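You operate a simulated robot arm through the tools that you are given. There is no shell and no other tool. Be economical: measure what you need, move in short steps, check, and stop when the job is done.

The job below is to be done with a simulated robot arm. You get a single attempt, and the scene is never put back.

## Task
Fill the purple-collar vial with water to its line and stand it in the long white rack.
Fine: dose knob on HIGH; white WATER key; well 3. Set down upright: what you pick out.
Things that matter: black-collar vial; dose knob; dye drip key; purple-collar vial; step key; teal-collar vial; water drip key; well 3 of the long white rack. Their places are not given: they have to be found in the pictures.

The check looks at the end state, three seconds after you hand in, the way a careful person would. Anything else that was tipped, shoved, dropped, spilled or broken makes it a failure.

## Robot
A 6-joint arm with a two-finger parallel gripper, fixed in place. Base frame: the origin is at the foot of the arm, x ahead of it, y to its left, z up; the work surface is at about z = 0. Lengths are in cm, angles in degrees, forces in N, time in s.
With the tool pointing down near the work surface it reaches from about 14 to 58 cm from the base axis. Its first joint turns from -66.0 to 66.0 degrees. Payload 2.1 kg.
The tool frame sits at the grasp point between the pads (the TCP): z along the fingers, y along the line on which they close. The tips reach 3 cm beyond it. Largest opening 9.4 cm; finger width 2.8, thickness 1; the body of the gripper, 5 by 9.6 cm, starts 5.5 cm behind the TCP.
Orientation is told as [roll, pitch, yaw] about the base's x, y, z axes, in that order, counted from this pose: with the fingers straight down and closing along the base's y, the tool's x points along the base's -x, its y along +y and its z along -z.

## Interface
- The arm moves only by the tool step_arm. Its argument "rows" is a list of rows, each a list of 3 entries, a list of its own where there are three numbers: the shift along the base's x, y, z in cm, then the turn, a rotation vector about the base's x, y, z in degrees, then the finger opening in cm, from 0 to 9.4. In form: [[[dx, dy, dz], [wx, wy, wz], grip], ...]. A call has 1 to 20 rows; each row shifts and turns the commanded pose from where the row before left it. Rows are played at 5 a second. More than 5 cm and 8.6 degrees between two rows, or a gripper value outside its range, and nothing of the call is played. A pose out of reach is approached as far as the arm can. The call stops where the force on the tool passes 40 N (or 10 N more than at its start, if that is more) or the arm is blocked; 0.2 s more then pass. Each finger travels about 7.2 cm/s and halts on what it meets, pressing with about 38 N; the grip force reading is that of the motor and also rises with nothing between the fingers. The clock runs only during rows and for 0.2 s after the last one: add rows that do not move to give the fingers time. The reply holds the time, the measured pose of the TCP, the force on the tool along the base axes, the opening and the grip force, in the units named above and with some noise, with the torque about the TCP (base axes, N m) and any sound that the robot's microphone picked up.
- Cameras (640 x 400 px; columns grow to the right, rows downward): "scene" is fixed at [2.74, -35.34, 50.69]; the picture's right is [0.95, -0.32, -0.00], its down [-0.12, -0.35, -0.93] and it looks along [0.30, 0.88, -0.37] (base axes); focal length 339 px, centre (320, 200). "wrist" rides on the gripper at [7.6, 1.4, -10.3] in the tool frame; the picture's right is [-0.18, 0.98, 0.00], its down [-0.75, -0.14, -0.64] and it looks along [-0.63, -0.12, 0.77] (tool axes); focal length 243 px, centre (320, 200).
- capture(camera): a new picture of that camera. No time passes.
- locate(camera, pixels): there is no depth. For up to 12 entries [column, row, z] of the newest picture of that camera ("zoom" is the newest enlarged one), the place [x, y] in the base frame at which the ray of that pixel passes the height z, good to about 0.3 cm. No time passes.
- zoom(camera, box): a new picture of the part [left, top, right, bottom] of that camera's present view, enlarged. No time passes.
- sign_off(): hands the job in; it is judged then, once.

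Work in short steps. Measure before you move; look again where a grasp or a placing could have gone wrong, and mend it. You have 80 turns and 54 pictures in all, those below and enlarged ones among them. Open the gripper and draw the arm clear of the work before you hand the job in, unless the task says otherwise; then end with one line.

The tools are called after "Call:" by a JSON object that holds its "op" and its "data". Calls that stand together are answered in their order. step_arm: Moves the arm, as the interface text tells. Its arguments: {"type":"object","properties":{"rows":{"type":"array","items":{"type":"array"}}},"required":["rows"]} The other tools are called the same way: capture (camera) takes a picture; locate (camera, pixels) gives the place at which the rays of pixels pass given heights; zoom (camera, box) takes an enlarged picture of a part of a camera's view; sign_off () hands the job in.

At the start:

```text
t: 0.0
tcp_pos: [23.51, 28.19, 35.78]
orientation: [0.1, 0.0, 0.0]
wrist_force: [-0.1, -0.2, -0.7]
torque: [0.02, 0.0, 0.03]
gripper_width: 9.4
gripper_force: 0.1
```

scene: 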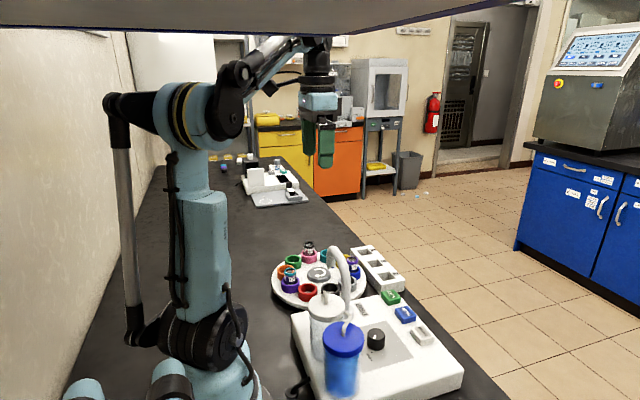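
wrist: 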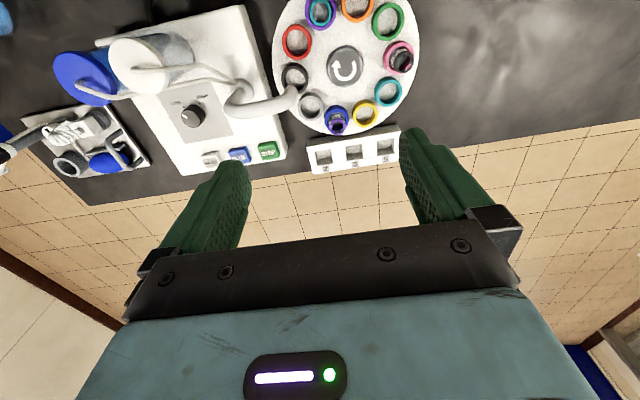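

The pictures show a dispenser with a knob and three keys, a carousel with coloured holders and a white 3-well rack. I'll enlarge the views to read the details.

Call:
{"op": "zoom", "data": {"camera": "scene", "box": [260, 220, 480, 400]}}

Call:
{"op": "zoom", "data": {"camera": "wrist", "box": [250, 0, 450, 190]}}

Call:
{"op": "zoom", "data": {"camera": "wrist", "box": [20, 20, 300, 190]}}

```text
2.22 times, centred on (370, 310) of scene
```

zoom: 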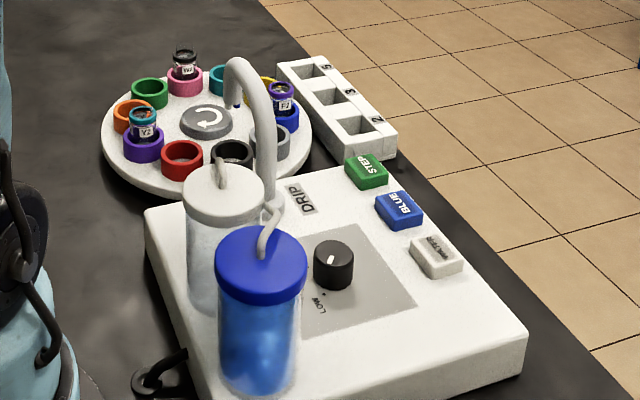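

```text
2.11 times, centred on (350, 95) of wrist
```

zoom: 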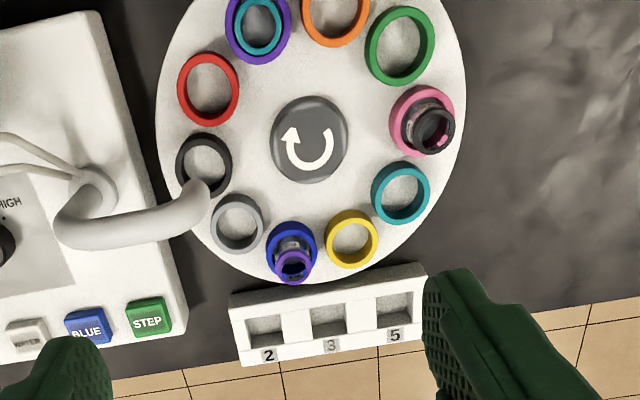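

```text
2.29 times, centred on (160, 105) of wrist
```

zoom: 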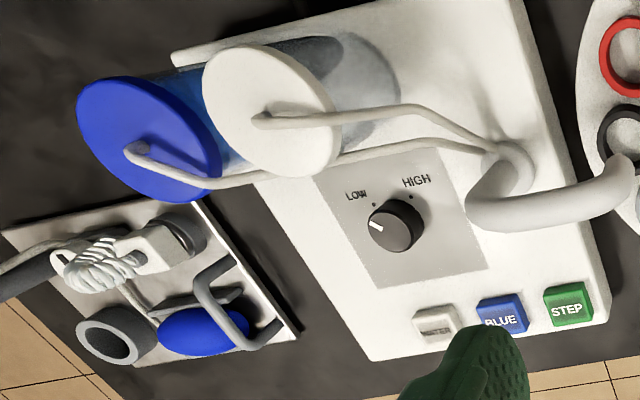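

Wells read 2, 3, 5 (3 is the middle one). The purple-collar vial sits in the blue holder and the knob is on LOW. I'll triangulate the main points from both cameras at several heights.

Call:
{"op": "locate", "data": {"camera": "scene", "pixels": [[391.2, 293, 4], [391.2, 293, 7], [376, 330, 5], [376, 330, 9], [352.4, 260.5, 4], [352.4, 260.5, 8], [424, 333, 4], [424, 333, 7], [317.6, 277, 3], [376, 267, 3], [376, 267, 6], [331, 248, 12]]}}

Call:
{"op": "locate", "data": {"camera": "wrist", "pixels": [[267, 150, 4], [267, 150, 7], [192.8, 116, 5], [192.8, 116, 9], [337.2, 126, 4], [337.2, 126, 8], [212, 158, 4], [212, 158, 7], [345, 66, 3], [354, 152, 3], [354, 152, 6], [290, 94, 12]]}}

```text
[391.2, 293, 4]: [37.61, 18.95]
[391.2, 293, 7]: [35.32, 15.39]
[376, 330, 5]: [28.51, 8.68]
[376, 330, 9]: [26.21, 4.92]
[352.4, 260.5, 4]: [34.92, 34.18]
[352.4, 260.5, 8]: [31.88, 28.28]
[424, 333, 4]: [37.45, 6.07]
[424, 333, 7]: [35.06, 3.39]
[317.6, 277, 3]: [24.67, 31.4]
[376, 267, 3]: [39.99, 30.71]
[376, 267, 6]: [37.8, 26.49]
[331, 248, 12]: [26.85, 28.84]
```

```text
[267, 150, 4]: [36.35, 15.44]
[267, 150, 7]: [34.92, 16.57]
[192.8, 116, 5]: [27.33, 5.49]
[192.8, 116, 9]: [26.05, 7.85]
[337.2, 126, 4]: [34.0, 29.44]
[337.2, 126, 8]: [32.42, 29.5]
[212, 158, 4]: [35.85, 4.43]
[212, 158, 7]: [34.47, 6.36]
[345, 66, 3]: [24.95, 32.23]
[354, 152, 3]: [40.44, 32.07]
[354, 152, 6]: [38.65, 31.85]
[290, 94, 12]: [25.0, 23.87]
```

Triangulation gives roughly: step key (35.6,16.3,z6), knob (27,6.7,z7), water key (35.6,5.2,z5.5), purple vial top (32.6,29.5,z7). I'll move above the dispenser for a closer look.

Call:
{"op": "step_arm", "data": {"rows": [[[0, -4, -0.5], [0, 0, 0], 9.4], [[0, -4, -0.5], [0, 0, 0], 9.4], [[0, -4, -0.5], [0, 0, 0], 9.4], [[0, -4, -0.5], [0, 0, 0], 9.4], [[0, -2, 0], [0, 0, 0], 9.4], [[0, 0, 0], [0, 0, 0], 9.4]]}}

Call:
{"op": "capture", "data": {"camera": "wrist"}}

Call:
{"op": "zoom", "data": {"camera": "wrist", "box": [220, 40, 400, 160]}}

```text
t: 1.4
tcp_pos: [23.61, 10.39, 33.57]
orientation: [0.0, -0.1, 0.0]
wrist_force: [-0.4, 0.3, -0.1]
torque: [-0.02, 0.01, 0.03]
gripper_width: 9.4
gripper_force: 0.0
```

```text
48 pictures are left
```

wrist: 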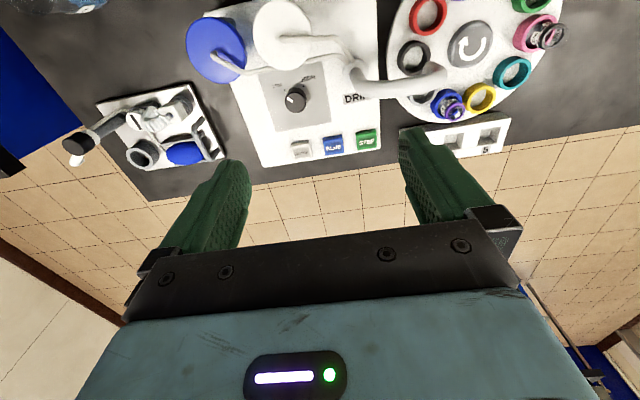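

```text
3.33 times, centred on (310, 100) of wrist
```

zoom: 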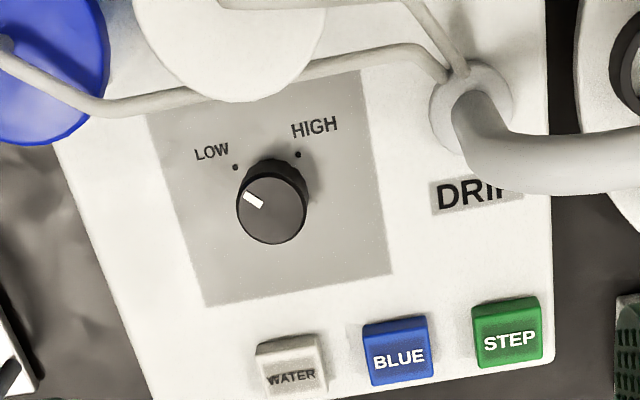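

The pointer is toward LOW; I'll locate the dots, knob cap, pointer and keys precisely in this enlarged view.

Call:
{"op": "locate", "data": {"camera": "zoom", "pixels": [[235, 167, 5], [298, 155, 5], [273, 211, 7], [246, 193, 7], [263, 208, 7], [304, 211, 7], [237, 211, 7], [510, 320, 6], [401, 337, 6], [289, 357, 6], [470, 95, 5], [250, 95, 15]]}}

Call:
{"op": "zoom", "data": {"camera": "scene", "box": [320, 290, 460, 380]}}

```text
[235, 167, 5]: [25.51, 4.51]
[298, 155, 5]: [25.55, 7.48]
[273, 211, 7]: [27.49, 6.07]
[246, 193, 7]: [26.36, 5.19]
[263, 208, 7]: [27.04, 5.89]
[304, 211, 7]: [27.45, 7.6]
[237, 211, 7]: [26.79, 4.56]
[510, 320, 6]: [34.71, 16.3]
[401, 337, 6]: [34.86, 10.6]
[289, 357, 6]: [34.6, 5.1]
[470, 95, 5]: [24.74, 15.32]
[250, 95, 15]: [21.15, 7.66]
```

```text
4.44 times, centred on (390, 335) of scene
```

zoom: 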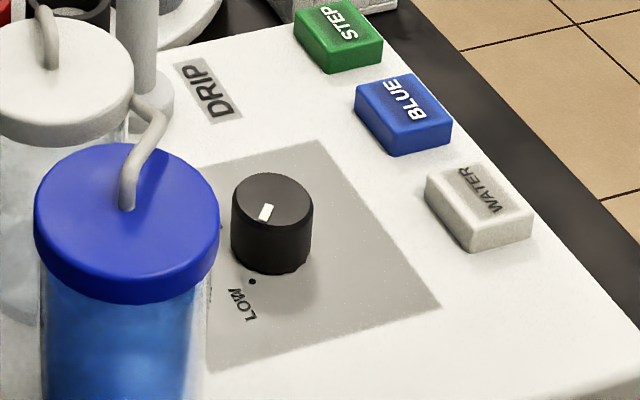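

Cross-checking heights with the scene zoom: knob cap (272,198), LOW dot (252,281), keys tops (342,37), (406,108), (481,200).

Call:
{"op": "locate", "data": {"camera": "zoom", "pixels": [[272, 198, 7], [272, 198, 8], [266, 212, 7], [252, 281, 4], [252, 281, 5], [338, 30, 6], [338, 30, 5], [402, 105, 6], [402, 105, 5], [478, 195, 6], [478, 195, 5], [128, 220, 15]]}}

```text
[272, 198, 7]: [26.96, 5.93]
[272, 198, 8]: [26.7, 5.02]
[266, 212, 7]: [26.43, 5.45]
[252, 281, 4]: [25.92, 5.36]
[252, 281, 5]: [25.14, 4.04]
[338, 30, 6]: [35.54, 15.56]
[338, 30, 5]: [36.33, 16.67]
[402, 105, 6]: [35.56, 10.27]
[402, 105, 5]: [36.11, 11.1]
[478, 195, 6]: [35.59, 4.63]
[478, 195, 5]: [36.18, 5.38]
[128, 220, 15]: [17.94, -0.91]
```

Knob centre ≈(27.1,6.0), top z≈7, panel ≈4.6; LOW→HIGH is about −90° about z. Now checking the bottles and spout heights for clearance.

Call:
{"op": "locate", "data": {"camera": "wrist", "pixels": [[283, 33, 12], [283, 33, 16], [216, 50, 12], [216, 50, 16], [440, 73, 12], [440, 73, 16], [355, 70, 12], [355, 70, 16]]}}

Call:
{"op": "locate", "data": {"camera": "scene", "pixels": [[326, 308, 12], [326, 308, 16], [343, 339, 12], [343, 339, 16], [332, 252, 12], [332, 252, 16], [331, 267, 12], [347, 315, 12]]}}

```text
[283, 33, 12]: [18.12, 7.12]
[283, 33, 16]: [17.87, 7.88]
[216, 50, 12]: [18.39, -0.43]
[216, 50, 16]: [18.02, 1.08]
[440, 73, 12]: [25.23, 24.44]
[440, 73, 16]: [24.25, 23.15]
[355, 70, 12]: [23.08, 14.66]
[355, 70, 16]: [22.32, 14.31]
```

```text
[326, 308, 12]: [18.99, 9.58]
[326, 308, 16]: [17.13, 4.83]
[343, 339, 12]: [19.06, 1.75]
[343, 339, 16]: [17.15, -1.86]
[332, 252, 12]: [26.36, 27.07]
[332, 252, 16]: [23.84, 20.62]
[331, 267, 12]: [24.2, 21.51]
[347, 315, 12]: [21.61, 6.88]
```

Lids are at z≈13.8 around (18,7.4) and (18,0.2), so I want the camera side of the gripper away from them. I'll test at height whether yaw can go from −90 to −180.

Call:
{"op": "step_arm", "data": {"rows": [[[0.2, -0.2, 0], [0, 0, -8.5], 9.4], [[0.2, -0.2, 0], [0, 0, -8.5], 9.4], [[0.2, -0.2, 0], [0, 0, -8.5], 9.4], [[0.2, -0.2, 0], [0, 0, -8.5], 9.4], [[0.2, -0.2, 0], [0, 0, -8.5], 8], [[0.2, -0.2, 0], [0, 0, -8.5], 7], [[0.2, -0.2, 0], [0, 0, -8.5], 6], [[0.2, -0.2, 0], [0, 0, -8.5], 6], [[0.2, -0.2, 0], [0, 0, -8.5], 6], [[0.2, -0.2, 0], [0, 0, -8.5], 6], [[0.2, -0.2, 0], [0, 0, -8.5], 6], [[0.2, -0.2, 0], [0, 0, -8.5], 6], [[0.2, -0.2, 0], [0, 0, -8.5], 6], [[0.2, -0.2, 0], [0, 0, -8.5], 6], [[0.2, -0.2, 0], [0, 0, -8.5], 6], [[0.2, -0.2, 0], [0, 0, -8.5], 6], [[0.1, -0.2, 0], [0, 0, -8.5], 6], [[0, -0.2, 0], [0, 0, -8.5], 6], [[0, -0.2, 0], [0, 0, -8.5], 6], [[0, 0, 0], [0, 0, -8.5], 6]]}}

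Call:
{"op": "capture", "data": {"camera": "scene"}}

```text
t: 5.6
tcp_pos: [27.28, 1.26, 33.7]
orientation: [-0.3, 0.0, -169.8]
wrist_force: [0.2, -0.3, -0.4]
torque: [0.0, -0.01, 0.03]
gripper_width: 6.02
gripper_force: 0.1
out of reach, approached as far as the arm can: row 19, 20
```

```text
45 pictures are left
```

scene: 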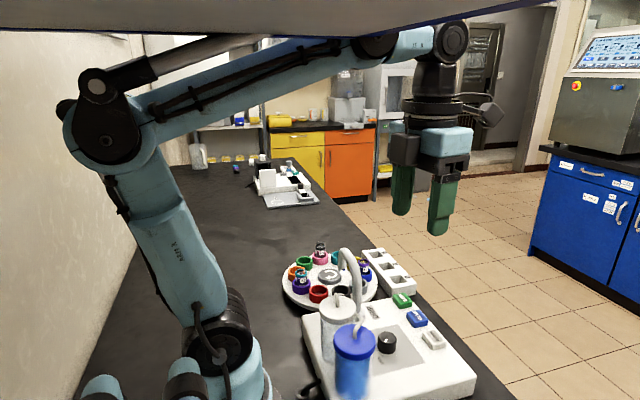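

Yaw limit is near −160 here, and a camera body really sticks out. The wrist camera now looks back from the +x side, so I use it to check tube heights.

Call:
{"op": "capture", "data": {"camera": "wrist"}}

```text
44 pictures are left
```

wrist: 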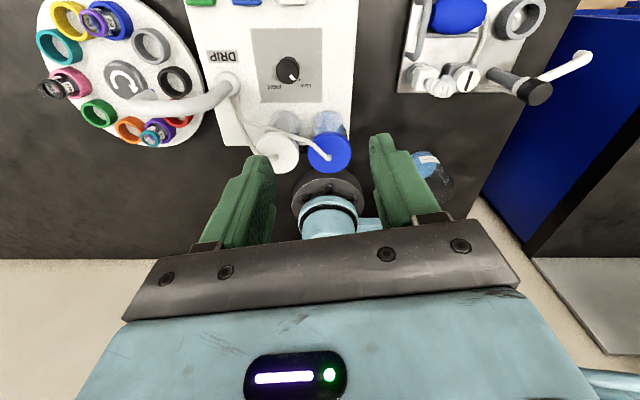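

I enlarge the bottle/spout area of this view.

Call:
{"op": "zoom", "data": {"camera": "wrist", "box": [100, 30, 370, 180]}}

Call:
{"op": "zoom", "data": {"camera": "scene", "box": [290, 235, 430, 375]}}

```text
2.37 times, centred on (235, 105) of wrist
```

zoom: 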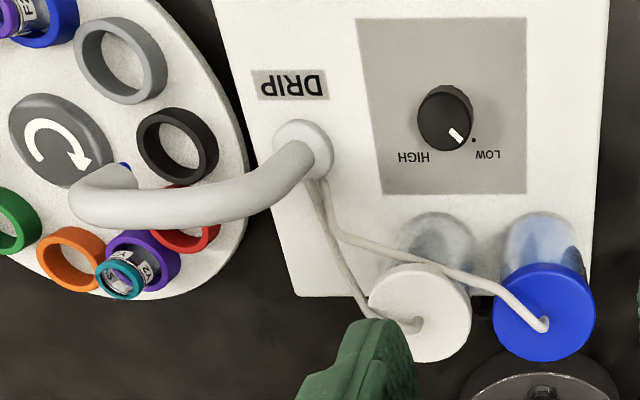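

```text
2.86 times, centred on (360, 305) of scene
```

zoom: 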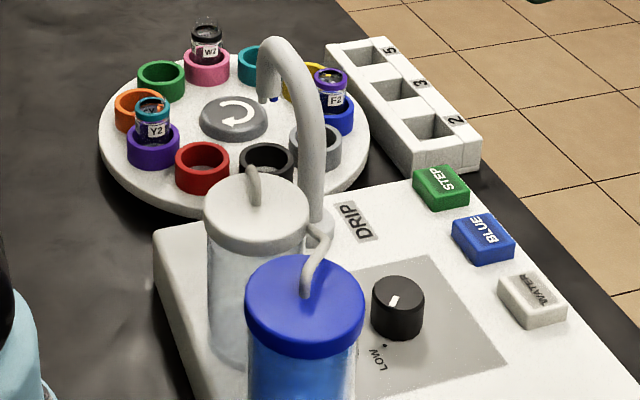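

I triangulate the nozzle tip and the blue tube's mid section with this view.

Call:
{"op": "locate", "data": {"camera": "wrist", "pixels": [[281.4, 128.2, 10], [281.4, 128.2, 15], [304, 139, 15], [304, 139, 12], [151.9, 91.5, 8], [151.9, 91.5, 12], [331, 157, 14], [270, 123, 12], [238, 102, 8]]}}

Call:
{"op": "locate", "data": {"camera": "scene", "pixels": [[342.5, 269.3, 8], [342.5, 269.3, 12], [343, 252, 14], [343, 252, 18]]}}

```text
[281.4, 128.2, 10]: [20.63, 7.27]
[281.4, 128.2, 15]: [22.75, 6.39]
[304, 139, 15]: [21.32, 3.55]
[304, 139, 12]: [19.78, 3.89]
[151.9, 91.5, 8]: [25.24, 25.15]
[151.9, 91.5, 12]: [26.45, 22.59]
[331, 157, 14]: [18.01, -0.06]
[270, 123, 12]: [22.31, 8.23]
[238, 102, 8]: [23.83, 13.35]
```

```text
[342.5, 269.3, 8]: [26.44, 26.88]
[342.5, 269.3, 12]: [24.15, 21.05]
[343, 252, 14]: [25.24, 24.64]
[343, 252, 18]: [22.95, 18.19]
```

The tube there is only at z≈12.4, so the body clears with TCP≈8.8. Nozzle ≈(25.5,23.8), i.e. at the black holder; the purple vial needs two clockwise steps. I rotate back to yaw −115 and read the pose.

Call:
{"op": "step_arm", "data": {"rows": [[[0, 0, 0], [0, 0, 7.9], 6], [[0, 0, 0], [0, 0, 7.9], 6], [[0, 0, 0], [0, 0, 7.9], 6], [[0, 0, 0], [0, 0, 7.9], 6], [[0, 0, 0], [0, 0, 7.9], 6], [[0, 0, 0], [0, 0, 7.9], 6], [[0, 0, 0], [0, 0, 7.6], 5.5], [[0, 0, 0], [0, 0, 0], 5.5]]}}

```text
t: 7.4
tcp_pos: [27.52, 1.42, 33.65]
orientation: [0.0, 0.2, -114.9]
wrist_force: [-0.7, -0.7, 0.2]
torque: [-0.01, 0.02, -0.02]
gripper_width: 5.5
gripper_force: 0.0
```

Now over the knob at (27.1,6.0), descending to z≈14 first.

Call:
{"op": "step_arm", "data": {"rows": [[[-0.4, 4.6, 0], [0, 0, 0], 5.5], [[0, 0, -4.5], [0, 0, 0], 5.5], [[0, 0, -4.5], [0, 0, 0], 5.5], [[0, 0, -4.5], [0, 0, 0], 5.5], [[0, 0, -4], [0, 0, 0], 5.5], [[0, 0, -2.2], [0, 0, 0], 5.5], [[0, 0, 0], [0, 0, 0], 5.5]]}}

Call:
{"op": "capture", "data": {"camera": "scene"}}

Call:
{"op": "capture", "data": {"camera": "wrist"}}

```text
t: 9.0
tcp_pos: [26.84, 6.0, 13.86]
orientation: [0.1, 0.1, -114.9]
wrist_force: [0.3, 0.7, -0.2]
torque: [0.02, 0.01, 0.04]
gripper_width: 5.51
gripper_force: 0.0
```

```text
41 pictures are left
```

scene: 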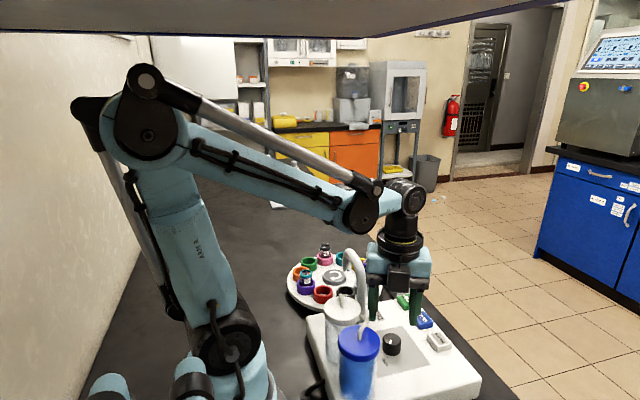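

```text
40 pictures are left
```

wrist: 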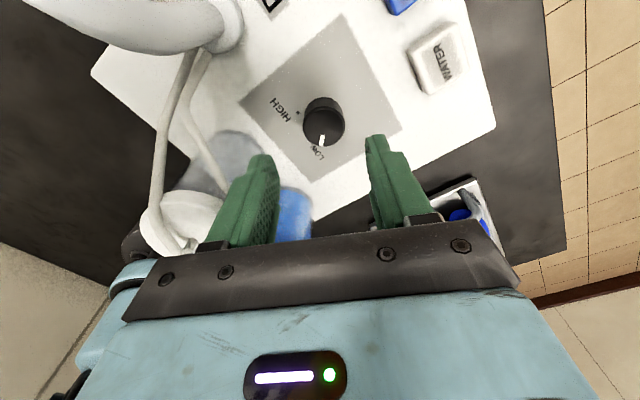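

I locate the knob cap (324,120) from this nearer view.

Call:
{"op": "locate", "data": {"camera": "wrist", "pixels": [[325, 122, 7], [325, 122, 6.5], [433, 60, 5.5], [321, 141, 7], [298, 113, 4.6], [314, 149, 4.6]]}}

Call:
{"op": "locate", "data": {"camera": "scene", "pixels": [[391, 338, 7], [335, 278, 3], [437, 337, 5.5]]}}

```text
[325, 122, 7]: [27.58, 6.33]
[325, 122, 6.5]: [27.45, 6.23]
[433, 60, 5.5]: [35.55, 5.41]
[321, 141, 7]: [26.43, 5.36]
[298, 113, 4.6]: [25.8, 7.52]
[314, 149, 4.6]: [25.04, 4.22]
```

```text
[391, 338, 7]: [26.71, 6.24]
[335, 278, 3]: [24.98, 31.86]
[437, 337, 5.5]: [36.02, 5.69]
```

Knob ≈(27.2,6.2). Shift slightly, descend to z≈8.8 and close on it.

Call:
{"op": "step_arm", "data": {"rows": [[[0.35, 0.2, -2], [0, 0, 0], 5.5], [[0, 0, -2], [0, 0, 0], 5.5], [[0, 0, -1.1], [0, 0, 0], 5.5], [[0, 0, 0], [0, 0, 0], 2], [[0, 0, 0], [0, 0, 0], 2], [[0, 0, 0], [0, 0, 0], 2]]}}

Call:
{"op": "zoom", "data": {"camera": "wrist", "box": [220, 40, 420, 240]}}

```text
t: 10.4
tcp_pos: [27.31, 6.2, 8.78]
orientation: [0.0, 0.1, -115.0]
wrist_force: [5.5, -1.2, -14.4]
torque: [0.0, 0.28, -0.01]
gripper_width: 3.13
gripper_force: 45.4
```

```text
2.00 times, centred on (320, 140) of wrist
```

zoom: 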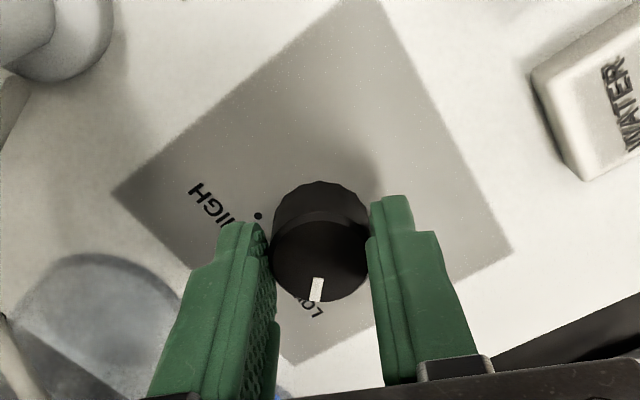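

Knob gripped at 3.13 cm. Turn −44° clockwise.

Call:
{"op": "step_arm", "data": {"rows": [[[0, 0, 0], [0, 0, -5.5], 2], [[0, 0, 0], [0, 0, -5.5], 2], [[0, 0, 0], [0, 0, -5.5], 2], [[0, 0, 0], [0, 0, -5.5], 2], [[0, 0, 0], [0, 0, -5.5], 2], [[0, 0, 0], [0, 0, -5.5], 2], [[0, 0, 0], [0, 0, -5.5], 2], [[0, 0, 0], [0, 0, -5.5], 2], [[0, 0, 0], [0, 0, 0], 2]]}}

Call:
{"op": "zoom", "data": {"camera": "wrist", "box": [220, 40, 420, 240]}}

```text
t: 10.9
tcp_pos: [27.33, 6.19, 8.79]
orientation: [0.0, 0.1, -123.2]
wrist_force: [2.7, 0.2, -6.9]
torque: [-0.06, 0.45, 0.0]
gripper_width: 3.15
gripper_force: 45.3
stopped in row 2: the force on the tool passed its limit at 42 N (the readings are from after the stop); the commanded pose is now the measured one
```

```text
2.00 times, centred on (320, 140) of wrist
```

zoom: 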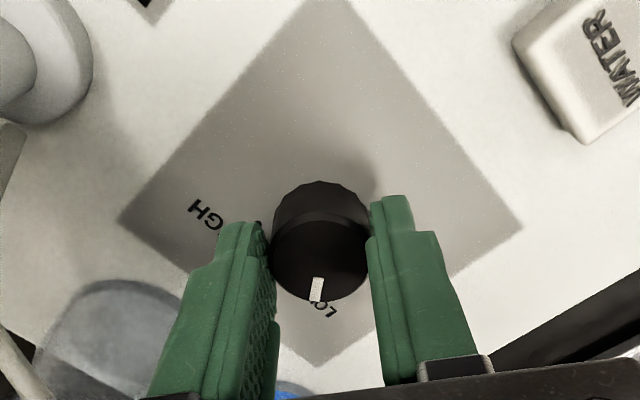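

It turned ~8° with the knob following, but forces spiked. I continue with smaller, slower steps.

Call:
{"op": "step_arm", "data": {"rows": [[[0, 0, 0], [0, 0, -2], 3], [[0, 0, 0], [0, 0, -2], 3], [[0, 0, 0], [0, 0, -2], 3], [[0, 0, 0], [0, 0, -2], 3], [[0, 0, 0], [0, 0, -2], 3], [[0, 0, 0], [0, 0, -2], 3], [[0, 0, 0], [0, 0, -2], 3], [[0, 0, 0], [0, 0, -2], 3], [[0, 0, 0], [0, 0, -2], 3], [[0, 0, 0], [0, 0, -2], 3], [[0, 0, 0], [0, 0, -2], 3], [[0, 0, 0], [0, 0, -2], 3], [[0, 0, 0], [0, 0, -2], 3], [[0, 0, 0], [0, 0, -2], 3], [[0, 0, 0], [0, 0, -2], 3], [[0, 0, 0], [0, 0, -2], 3], [[0, 0, 0], [0, 0, -2], 3]]}}

```text
t: 14.6
tcp_pos: [27.38, 6.18, 8.64]
orientation: [0.4, 0.2, -157.3]
wrist_force: [20.7, -13.6, -24.8]
torque: [-0.14, 0.22, 0.05]
gripper_width: 3.13
gripper_force: 45.0
```

Yaw reached −157. Release, lift, and look.

Call:
{"op": "step_arm", "data": {"rows": [[[0, 0, 0], [0, 0, 0], 5.5], [[0, 0, 0], [0, 0, 0], 5.5], [[0, 0, 2], [0, 0, 0], 5.5], [[0, 0, 1], [0, 0, 0], 5.5], [[0, 0, 0], [0, 0, 0], 5.5]]}}

Call:
{"op": "zoom", "data": {"camera": "wrist", "box": [220, 40, 420, 240]}}

```text
t: 15.8
tcp_pos: [27.2, 6.18, 11.81]
orientation: [0.1, 0.1, -157.2]
wrist_force: [-0.2, 0.8, 0.1]
torque: [-0.01, 0.01, -0.01]
gripper_width: 5.51
gripper_force: 0.1
```

```text
2.00 times, centred on (320, 140) of wrist
```

zoom: 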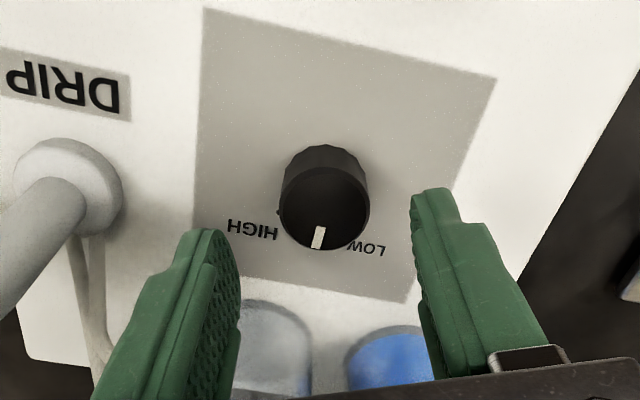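

Pointer is halfway. I measure it, then rotate back +44° for a second stroke.

Call:
{"op": "locate", "data": {"camera": "zoom", "pixels": [[325, 208, 7], [316, 246, 7], [321, 228, 7], [278, 211, 4.6]]}}

Call:
{"op": "step_arm", "data": {"rows": [[[0, 0, 0], [0, 0, 7.5], 5.5], [[0, 0, 0], [0, 0, 7.5], 5.5], [[0, 0, 0], [0, 0, 7.5], 5.5], [[0, 0, 0], [0, 0, 7.5], 5.5], [[0, 0, 0], [0, 0, 7.5], 5.5], [[0, 0, 0], [0, 0, 7.5], 5.5], [[0, 0, 0], [0, 0, 0], 5.5], [[0.1, 0.05, -1.5], [0, 0, 0], 5.5], [[0, 0, -1.5], [0, 0, 0], 5.5], [[0, 0, 0], [0, 0, 0], 5.5], [[0, 0, 0], [0, 0, 0], 3], [[0, 0, 0], [0, 0, 0], 3], [[0, 0, 0], [0, 0, 0], 3]]}}

```text
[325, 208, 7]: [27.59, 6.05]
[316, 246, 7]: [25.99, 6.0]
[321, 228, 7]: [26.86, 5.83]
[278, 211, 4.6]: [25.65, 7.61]
```

```text
t: 18.6
tcp_pos: [27.37, 6.06, 8.82]
orientation: [0.1, 0.1, -112.2]
wrist_force: [-4.2, 2.6, -3.7]
torque: [0.08, 0.11, -0.01]
gripper_width: 3.32
gripper_force: 2.7
```

Second stroke: turn −46° in small steps with grip 2.8.

Call:
{"op": "step_arm", "data": {"rows": [[[0, 0, 0], [0, 0, 0], 2.8], [[0, 0, 0], [0, 0, -2], 2.8], [[0, 0, 0], [0, 0, -2.5], 2.8], [[0, 0, 0], [0, 0, -2.5], 2.8], [[0, 0, 0], [0, 0, -2.5], 2.8], [[0, 0, 0], [0, 0, -2.5], 2.8], [[0, 0, 0], [0, 0, -2.5], 2.8], [[0, 0, 0], [0, 0, -2.5], 2.8], [[0, 0, 0], [0, 0, -2.5], 2.8], [[0, 0, 0], [0, 0, -2.5], 2.8], [[0, 0, 0], [0, 0, -2.5], 2.8], [[0, 0, 0], [0, 0, -2.5], 2.8], [[0, 0, 0], [0, 0, -2.5], 2.8], [[0, 0, 0], [0, 0, -2.5], 2.8], [[0, 0, 0], [0, 0, -2.5], 2.8], [[0, 0, 0], [0, 0, -2.5], 2.8], [[0, 0, 0], [0, 0, -2.5], 2.8], [[0, 0, 0], [0, 0, -2.5], 2.8], [[0, 0, 0], [0, 0, -2.5], 2.8], [[0, 0, 0], [0, 0, -1], 2.8]]}}

Call:
{"op": "step_arm", "data": {"rows": [[[0, 0, 0], [0, 0, 0], 5.5], [[0, 0, 0], [0, 0, 0], 5.5], [[0, 0, 2], [0, 0, 0], 5.5], [[0, 0, 1], [0, 0, 0], 5.5], [[0, 0, 0], [0, 0, 0], 5.5]]}}

Call:
{"op": "zoom", "data": {"camera": "wrist", "box": [220, 40, 420, 240]}}

```text
t: 22.4
tcp_pos: [27.47, 6.11, 8.75]
orientation: [0.4, 0.1, -154.1]
wrist_force: [1.0, 0.1, -6.1]
torque: [0.09, 0.51, -0.05]
gripper_width: 3.14
gripper_force: 45.5
stopped in row 19: the force on the tool passed its limit at 42 N (the readings are from after the stop); the commanded pose is now the measured one
```

```text
t: 23.6
tcp_pos: [27.59, 6.11, 11.72]
orientation: [0.3, 0.2, -153.9]
wrist_force: [-0.2, 0.2, 0.5]
torque: [-0.01, -0.02, 0.01]
gripper_width: 5.5
gripper_force: 0.1
```

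```text
2.00 times, centred on (320, 140) of wrist
```

zoom: 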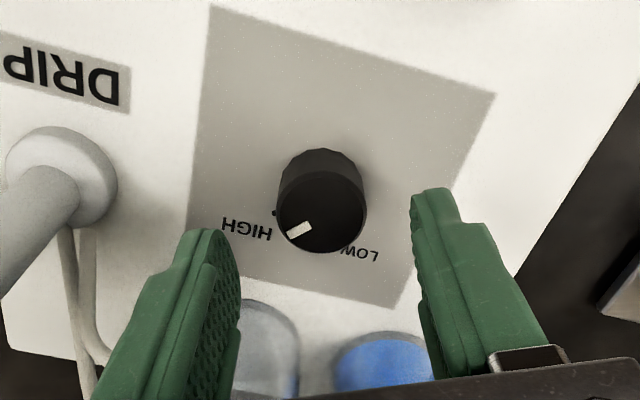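

I measure the pointer angle precisely against the HIGH dot.

Call:
{"op": "locate", "data": {"camera": "zoom", "pixels": [[322, 212, 7], [288, 236, 7], [311, 225, 7], [275, 213, 4.6], [366, 212, 7], [278, 212, 7], [322, 172, 7], [322, 253, 7]]}}

```text
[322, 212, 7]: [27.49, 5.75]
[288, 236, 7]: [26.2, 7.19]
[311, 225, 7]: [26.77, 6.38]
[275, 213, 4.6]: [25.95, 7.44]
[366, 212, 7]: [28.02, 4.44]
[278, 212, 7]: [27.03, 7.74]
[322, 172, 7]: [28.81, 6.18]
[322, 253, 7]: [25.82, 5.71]
```

Pointer is at ≈130–135°, on HIGH. Next: lift, close, and go over the STEP key at (35.4,16.2).

Call:
{"op": "step_arm", "data": {"rows": [[[0, 0, 4], [0, 0, 0], 3], [[4, 2, 0], [0, 0, 0], 0], [[3.8, 3, 0], [0, 0, 0], 0], [[0, 4, 0], [0, 0, 0], 0], [[0, 1.1, 0], [0, 0, 0], 0], [[0, 0, -3], [0, 0, 0], 0], [[0, 0, -2], [0, 0, 0], 0], [[0, 0, 0], [0, 0, 0], 0]]}}

Call:
{"op": "capture", "data": {"camera": "wrist"}}

Call:
{"op": "zoom", "data": {"camera": "scene", "box": [280, 210, 480, 370]}}

```text
t: 25.4
tcp_pos: [36.78, 12.29, 10.68]
orientation: [0.1, 0.3, -153.7]
wrist_force: [-0.3, -0.3, 0.1]
torque: [0.03, 0.01, 0.02]
gripper_width: 0.01
gripper_force: 33.2
out of reach, approached as far as the arm can: row 4, 5
```

```text
35 pictures are left
```

wrist: 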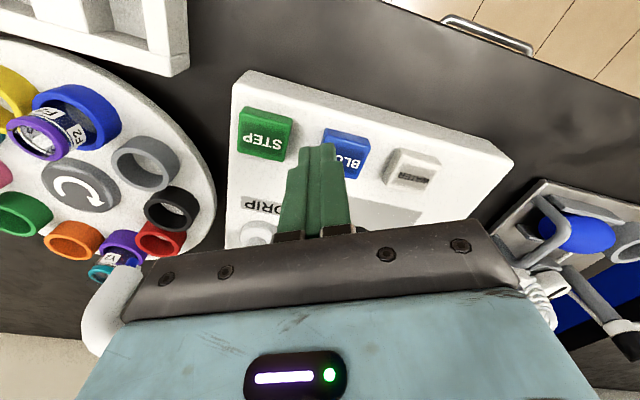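

```text
2.50 times, centred on (380, 290) of scene
```

zoom: 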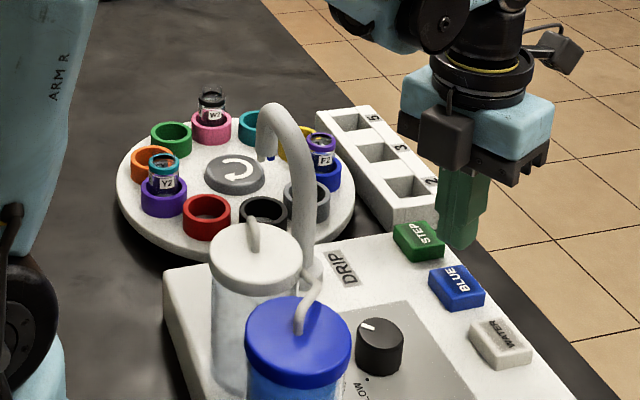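

The yaw limit was hit. I raise and unwind to yaw ≈ −90.

Call:
{"op": "step_arm", "data": {"rows": [[[0, 0, 3], [0, 0, 0], 0], [[0, 0, 0], [0, 0, 8], 0], [[0, 0, 0], [0, 0, 8], 0], [[0, 0, 0], [0, 0, 8], 0], [[0, 0, 0], [0, 0, 8], 0], [[0, 0, 0], [0, 0, 8], 0], [[0, 0, 0], [0, 0, 8], 0], [[0, 0, 0], [0, 0, 8], 0], [[0, 0, 0], [0, 0, 8], 0], [[-1.4, 3.8, 0], [0, 0, 0], 0], [[0, 0, -2], [0, 0, 0], 0], [[0, 0, 0], [0, 0, 0], 0]]}}

Call:
{"op": "capture", "data": {"camera": "wrist"}}

```text
t: 28.0
tcp_pos: [35.44, 16.25, 11.83]
orientation: [0.3, 0.2, -89.9]
wrist_force: [0.4, -0.2, 0.1]
torque: [0.03, 0.03, -0.02]
gripper_width: 0.02
gripper_force: 33.0
```

```text
33 pictures are left
```

wrist: 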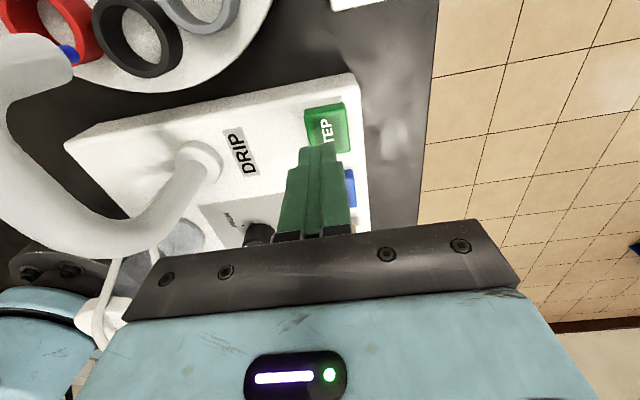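

Check the key centre in this view (326,128).

Call:
{"op": "locate", "data": {"camera": "wrist", "pixels": [[326, 128, 5.5], [304, 108, 5.5], [345, 103, 5.5], [348, 152, 5.5]]}}

```text
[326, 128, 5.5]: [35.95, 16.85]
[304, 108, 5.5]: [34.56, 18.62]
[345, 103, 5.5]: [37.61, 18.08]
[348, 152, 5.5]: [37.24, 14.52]
```

Centre ≈(35.7,16.4). I press down gently and watch force and sound.

Call:
{"op": "step_arm", "data": {"rows": [[[0.25, 0.15, -1.5], [0, 0, 0], 0], [[0, 0, -1.2], [0, 0, 0], 0], [[0, 0, -0.2], [0, 0, 0], 0], [[0, 0, -0.2], [0, 0, 0], 0], [[0, 0, -0.2], [0, 0, 0], 0]]}}

```text
t: 29.2
tcp_pos: [35.62, 16.29, 8.53]
orientation: [0.3, 0.2, -89.9]
wrist_force: [-0.2, 0.8, 1.1]
torque: [-0.04, -0.02, 0.01]
gripper_width: 0.0
gripper_force: 32.9
heard: click
```

A click was heard at z=8.53. I lift and look at the carousel.

Call:
{"op": "step_arm", "data": {"rows": [[[0, 0, 1], [0, 0, 0], 0], [[0, 0, 2.5], [0, 0, 0], 0], [[0, 0, 0], [0, 0, 0], 0], [[0, 0, 0], [0, 0, 0], 0], [[0, 0, 0], [0, 0, 0], 0]]}}

Call:
{"op": "zoom", "data": {"camera": "scene", "box": [280, 210, 480, 370]}}

```text
t: 30.4
tcp_pos: [35.47, 16.21, 12.04]
orientation: [0.4, 0.2, -89.9]
wrist_force: [0.8, -0.1, 0.0]
torque: [0.01, 0.02, -0.01]
gripper_width: 0.0
gripper_force: 32.9
```

```text
2.50 times, centred on (380, 290) of scene
```

zoom: 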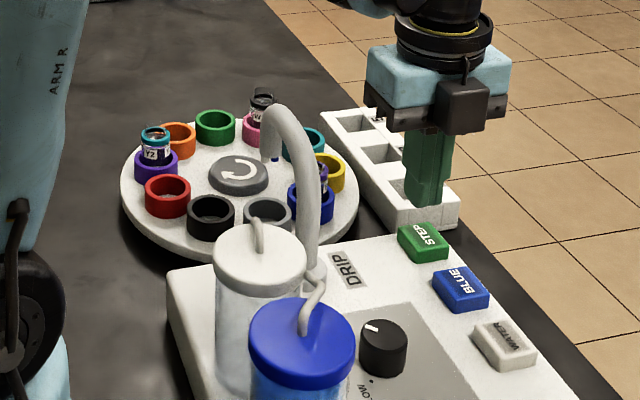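

The carousel advanced one holder clockwise; the grey holder is now under the nozzle. One more press brings the blue holder there.

Call:
{"op": "step_arm", "data": {"rows": [[[0.1, 0.1, -1.7], [0, 0, 0], 0], [[0, 0, -1.2], [0, 0, 0], 0], [[0, 0, -0.2], [0, 0, 0], 0], [[0, 0, -0.2], [0, 0, 0], 0], [[0, 0, -0.2], [0, 0, 0], 0]]}}

```text
t: 31.6
tcp_pos: [35.81, 16.48, 8.49]
orientation: [0.3, 0.2, -90.0]
wrist_force: [-0.1, -0.7, 1.0]
torque: [-0.04, 0.01, -0.01]
gripper_width: 0.0
gripper_force: 32.9
heard: click
```

Click. Lift and move over the WATER key (35.6,5.3), then look.

Call:
{"op": "step_arm", "data": {"rows": [[[0, 0, 1], [0, 0, 0], 0], [[0, 0, 3.5], [0, 0, 0], 0], [[0, -4, 0], [0, 0, 0], 0], [[0, -4, 0], [0, 0, 0], 0], [[-0.1, -3.1, 0], [0, 0, 0], 0], [[0, 0, 0], [0, 0, 0], 0]]}}

Call:
{"op": "capture", "data": {"camera": "wrist"}}

Call:
{"op": "zoom", "data": {"camera": "scene", "box": [290, 220, 410, 310]}}

```text
t: 33.0
tcp_pos: [35.55, 5.44, 12.99]
orientation: [0.3, 0.2, -90.0]
wrist_force: [-0.3, -0.4, -0.2]
torque: [0.0, -0.03, 0.03]
gripper_width: 0.0
gripper_force: 32.7
```

```text
31 pictures are left
```

wrist: 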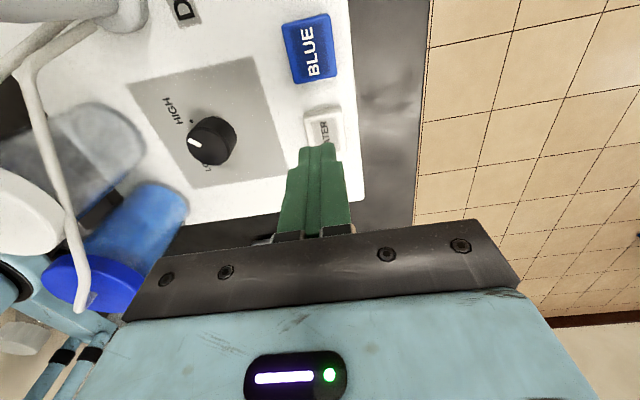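

```text
4.44 times, centred on (350, 265) of scene
```

zoom: 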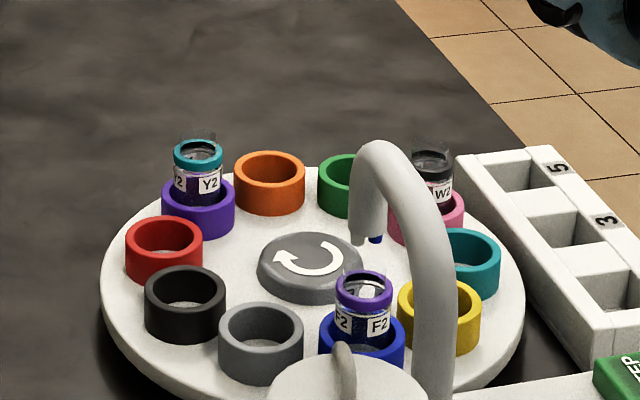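

The purple-collar vial (F2) now sits under the nozzle. Check the WATER key centre.

Call:
{"op": "locate", "data": {"camera": "wrist", "pixels": [[323, 128, 5.5], [305, 110, 5.5], [340, 107, 5.5], [345, 148, 5.5]]}}

Call:
{"op": "zoom", "data": {"camera": "scene", "box": [335, 260, 375, 300]}}

```text
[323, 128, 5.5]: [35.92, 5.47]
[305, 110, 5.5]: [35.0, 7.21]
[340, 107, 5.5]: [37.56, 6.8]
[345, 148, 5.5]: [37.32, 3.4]
```

```text
10.00 times, centred on (355, 280) of scene
```

zoom: 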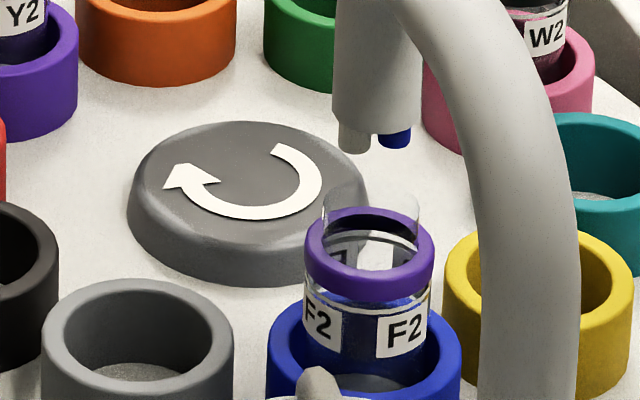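

Nozzle sits just above the vial. Press WATER once at (35.8,5.4).

Call:
{"op": "step_arm", "data": {"rows": [[[0.15, 0, -2.5], [0, 0, 0], 0], [[0, 0, -1.4], [0, 0, 0], 0], [[0, 0, -0.2], [0, 0, 0], 0], [[0, 0, -0.2], [0, 0, 0], 0], [[0, 0, -0.2], [0, 0, 0], 0], [[0, 0, 1.5], [0, 0, 0], 0]]}}

Call:
{"op": "zoom", "data": {"camera": "scene", "box": [335, 260, 375, 300]}}

```text
t: 34.4
tcp_pos: [35.55, 5.42, 9.88]
orientation: [0.3, 0.2, -89.9]
wrist_force: [-1.4, -0.6, 0.7]
torque: [0.01, 0.02, 0.01]
gripper_width: 0.0
gripper_force: 32.9
heard: click
```

```text
10.00 times, centred on (355, 280) of scene
```

zoom: 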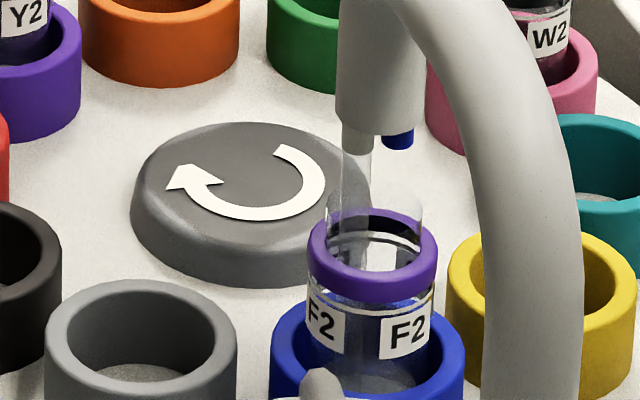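

Water is streaming into the vial. I wait and see whether it stops by itself.

Call:
{"op": "step_arm", "data": {"rows": [[[0, 0, 0], [0, 0, 0], 0], [[0, 0, 0], [0, 0, 0], 0]]}}

Call:
{"op": "zoom", "data": {"camera": "scene", "box": [335, 260, 375, 300]}}

```text
t: 35.0
tcp_pos: [35.57, 5.4, 9.87]
orientation: [0.3, 0.2, -90.0]
wrist_force: [-0.2, 0.4, -0.8]
torque: [-0.01, -0.01, 0.03]
gripper_width: 0.0
gripper_force: 32.6
```

```text
10.00 times, centred on (355, 280) of scene
```

zoom: 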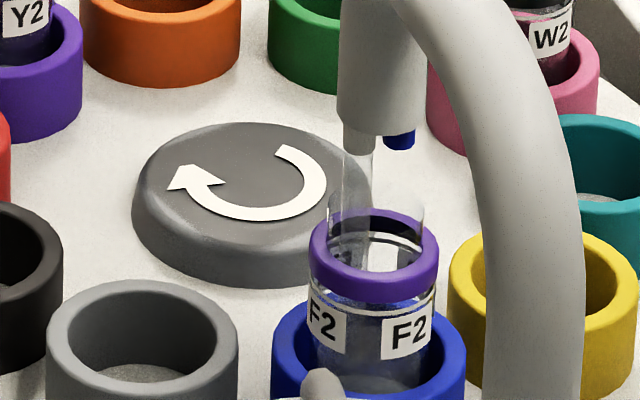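

Still flowing; the level is rising. I watch at short intervals.

Call:
{"op": "step_arm", "data": {"rows": [[[0, 0, 0], [0, 0, 0], 0], [[0, 0, 0], [0, 0, 0], 0]]}}

Call:
{"op": "zoom", "data": {"camera": "scene", "box": [345, 275, 375, 300]}}

```text
t: 35.6
tcp_pos: [35.6, 5.33, 10.0]
orientation: [0.3, 0.2, -89.9]
wrist_force: [-0.4, -0.4, 0.2]
torque: [-0.03, -0.03, -0.01]
gripper_width: 0.02
gripper_force: 32.9
```

```text
16.00 times, centred on (360, 288) of scene
```

zoom: 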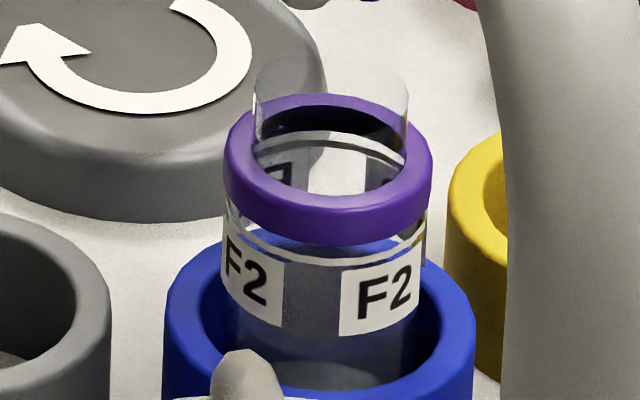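

The stream stopped after one dose. I zoom tighter to judge the level against the white line.

Call:
{"op": "zoom", "data": {"camera": "scene", "box": [354, 280, 374, 300]}}

```text
16.00 times, centred on (364, 290) of scene
```

zoom: 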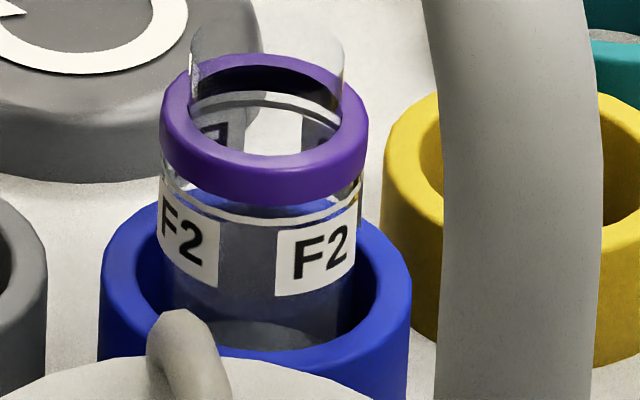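

Judging the level against the line needs a better angle. I move the wrist camera to the far +x,+y side of the carousel, tilted to look more horizontally at the vial.

Call:
{"op": "step_arm", "data": {"rows": [[[0, 0, 4], [0, 0, 0], 0], [[1, 3, 3], [0, 0, 0], 0], [[0.5, 4, 0], [0, 0, 0], 0], [[0.5, 4, 0], [0, 0, 0], 0], [[0.5, 4, 0], [0, 0, 0], 0], [[0.5, 4, 0], [0, 0, -8], 0], [[0.5, 4, 0], [0, 0, -8], 0], [[0.5, 1.5, 0], [0, 0, -8], 0], [[0, 0, 0], [0, 0, -8], 0], [[0, 0, 0], [0, 0, -8], 0], [[0, 0, 0], [-4, 4.8, 0], 0], [[0, 0, 0], [-4, 4.8, 0], 0], [[0, 0, -1], [-4, 4.8, 0], 0], [[0, 0, -1], [-4, 4.8, 0], 0], [[0, 0, 0], [0, 0, 0], 0]]}}

Call:
{"op": "capture", "data": {"camera": "wrist"}}

```text
t: 38.8
tcp_pos: [39.69, 29.84, 15.2]
orientation: [-4.5, -24.3, -128.8]
wrist_force: [-0.1, 0.3, 0.0]
torque: [-0.01, 0.01, -0.01]
gripper_width: 0.0
gripper_force: 33.5
```

```text
24 pictures are left
```

wrist: 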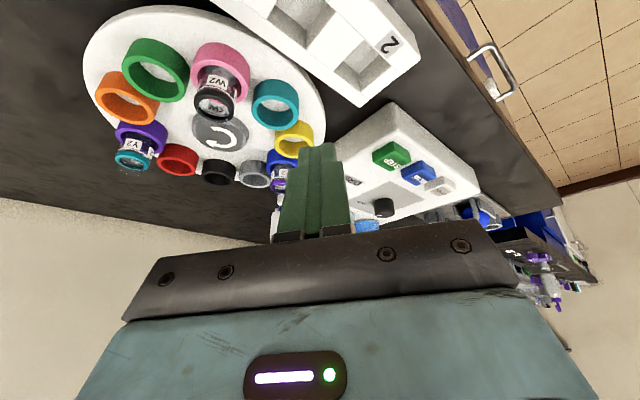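

The vial is at (277,172), partly behind the finger, and its picture is upside down. I shift −3 in y and zoom.

Call:
{"op": "step_arm", "data": {"rows": [[[0.5, -3, 0], [0, 0, 0], 0], [[0, 0, -1.5], [0, 0, 0], 0], [[0, 0, 0], [0, 0, 0], 0]]}}

Call:
{"op": "zoom", "data": {"camera": "wrist", "box": [220, 130, 310, 210]}}

```text
t: 39.6
tcp_pos: [40.15, 26.85, 13.62]
orientation: [-4.5, -24.5, -128.9]
wrist_force: [0.3, 0.4, -0.2]
torque: [-0.01, -0.03, 0.0]
gripper_width: 0.02
gripper_force: 33.6
```

```text
5.00 times, centred on (265, 170) of wrist
```

zoom: 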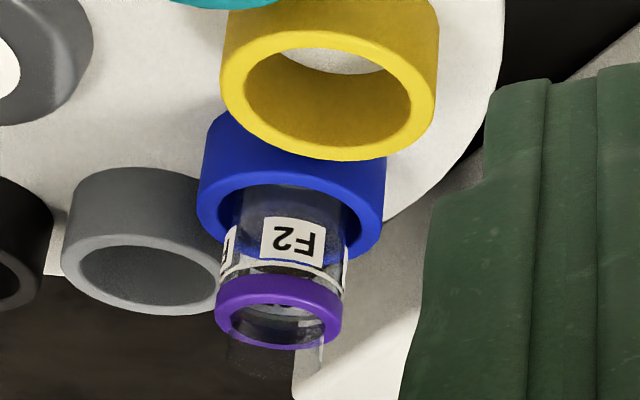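

Clear view of the vial; I enlarge it more.

Call:
{"op": "zoom", "data": {"camera": "wrist", "box": [246, 160, 278, 180]}}

```text
16.00 times, centred on (262, 170) of wrist
```

zoom: 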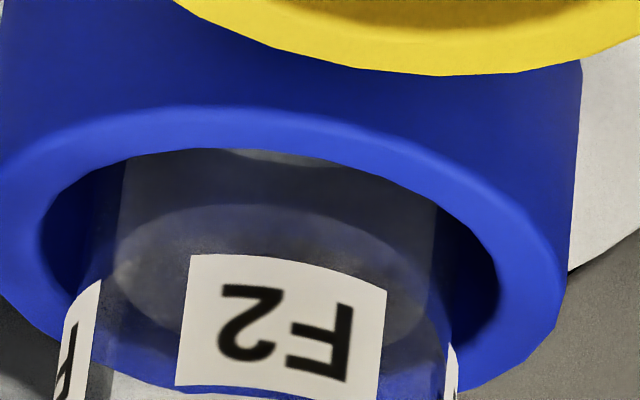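

The water surface ellipse is visible, well below the line. I estimate the heights using locate with the vial's front wall.

Call:
{"op": "locate", "data": {"camera": "wrist", "pixels": [[257.6, 170.3, 3], [257.6, 170.3, 5], [257.6, 183.2, 5], [257.6, 183.2, 7], [246.5, 183, 7], [269, 186, 7], [259, 189.5, 7], [259, 189.5, 9]]}}

Call:
{"op": "zoom", "data": {"camera": "wrist", "box": [244, 165, 276, 200]}}

```text
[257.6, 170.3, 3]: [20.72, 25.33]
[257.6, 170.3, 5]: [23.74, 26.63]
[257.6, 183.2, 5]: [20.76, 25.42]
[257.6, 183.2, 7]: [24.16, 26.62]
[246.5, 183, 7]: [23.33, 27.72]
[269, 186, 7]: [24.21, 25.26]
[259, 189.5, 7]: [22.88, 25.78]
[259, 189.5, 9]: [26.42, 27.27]
```

```text
11.43 times, centred on (260, 182) of wrist
```

zoom: 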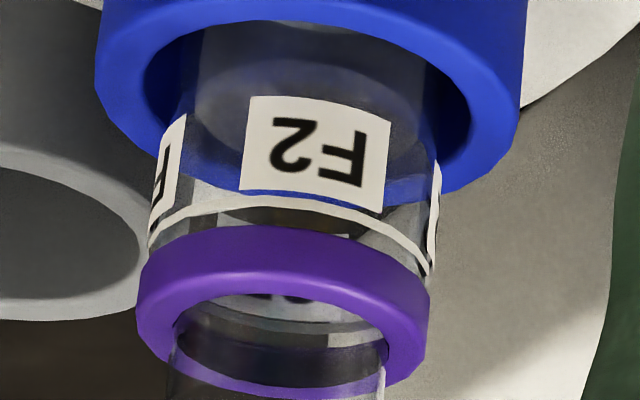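

The gap between surface and line is ≈1.6 cm. I cross-check the vial's position with the scene camera (collar ≈(360,285), holder).

Call:
{"op": "zoom", "data": {"camera": "scene", "box": [330, 250, 390, 310]}}

```text
6.67 times, centred on (360, 280) of scene
```

zoom: 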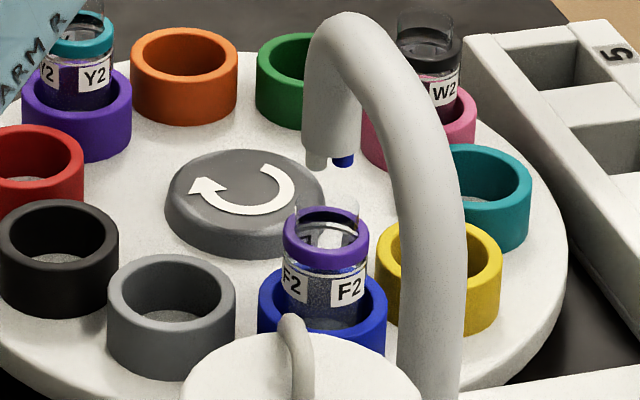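

Locate collar, holder rim and carousel items at candidate heights.

Call:
{"op": "locate", "data": {"camera": "zoom", "pixels": [[326, 240, 7], [326, 240, 9], [326, 205, 9], [322, 295, 5], [322, 295, 6], [440, 265, 5], [172, 290, 5], [329, 160, 10], [329, 160, 11], [568, 270, 3], [248, 190, 4]]}}

Call:
{"op": "capture", "data": {"camera": "wrist"}}

```text
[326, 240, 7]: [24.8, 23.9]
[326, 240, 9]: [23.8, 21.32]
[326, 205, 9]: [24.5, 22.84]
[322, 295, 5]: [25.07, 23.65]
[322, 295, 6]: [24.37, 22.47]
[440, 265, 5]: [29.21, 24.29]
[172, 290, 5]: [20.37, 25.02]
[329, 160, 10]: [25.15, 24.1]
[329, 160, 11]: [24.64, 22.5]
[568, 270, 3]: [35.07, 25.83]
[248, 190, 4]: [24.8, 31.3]
```

```text
19 pictures are left
```

wrist: 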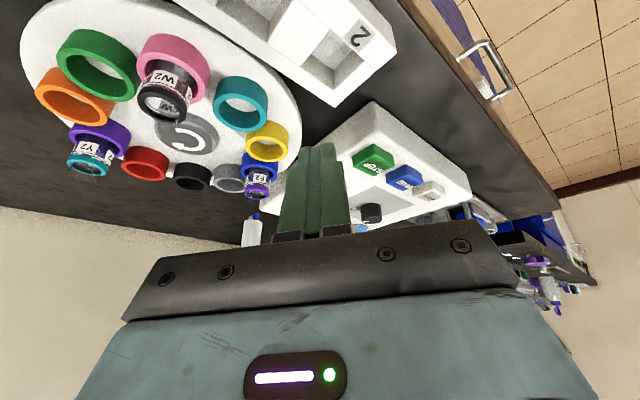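

Sanity-check locate in the tilted wrist view with the carousel button (190,135) and STEP key (372,158).

Call:
{"op": "locate", "data": {"camera": "wrist", "pixels": [[190, 135, 3.5], [372, 158, 5.4], [371, 213, 7], [263, 143, 5], [257, 175, 6]]}}

```text
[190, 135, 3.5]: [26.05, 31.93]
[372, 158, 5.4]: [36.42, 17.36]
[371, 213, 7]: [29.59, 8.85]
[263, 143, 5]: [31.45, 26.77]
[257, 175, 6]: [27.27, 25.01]
```

Estimates: line z≈6.3, surface z≈4.5, inside bottom ≈2.8 — one dose is about half, so a second dose should reach the line. I return to the WATER key.

Call:
{"op": "step_arm", "data": {"rows": [[[0, 0, 3], [4, -4.8, 0], 0], [[0, 0, 0], [4, -4.8, 0], 0], [[0, 0, 0], [4, -4.8, 0], 0], [[0, 0, 0], [4, -4.8, 0], 0], [[0, 0, 0], [0, 0, 8], 0], [[-0.5, -2.4, 0], [0, 0, 8], 0], [[-0.8, -3, 0], [0, 0, 8], 0], [[-0.8, -4, 0], [0, 0, 8], 0], [[-0.8, -4, 0], [0, 0, 8], 0], [[-0.8, -4, 0], [0, 0, 0], 0], [[-0.8, -4, -1.5], [0, 0, 0], 0], [[0, 0, -1.5], [0, 0, 0], 0], [[0, 0, 0], [0, 0, 0], 0]]}}

```text
t: 42.4
tcp_pos: [35.77, 5.35, 13.47]
orientation: [0.4, 0.2, -89.9]
wrist_force: [0.1, -0.1, -0.5]
torque: [-0.02, -0.02, -0.01]
gripper_width: 0.0
gripper_force: 33.0
```

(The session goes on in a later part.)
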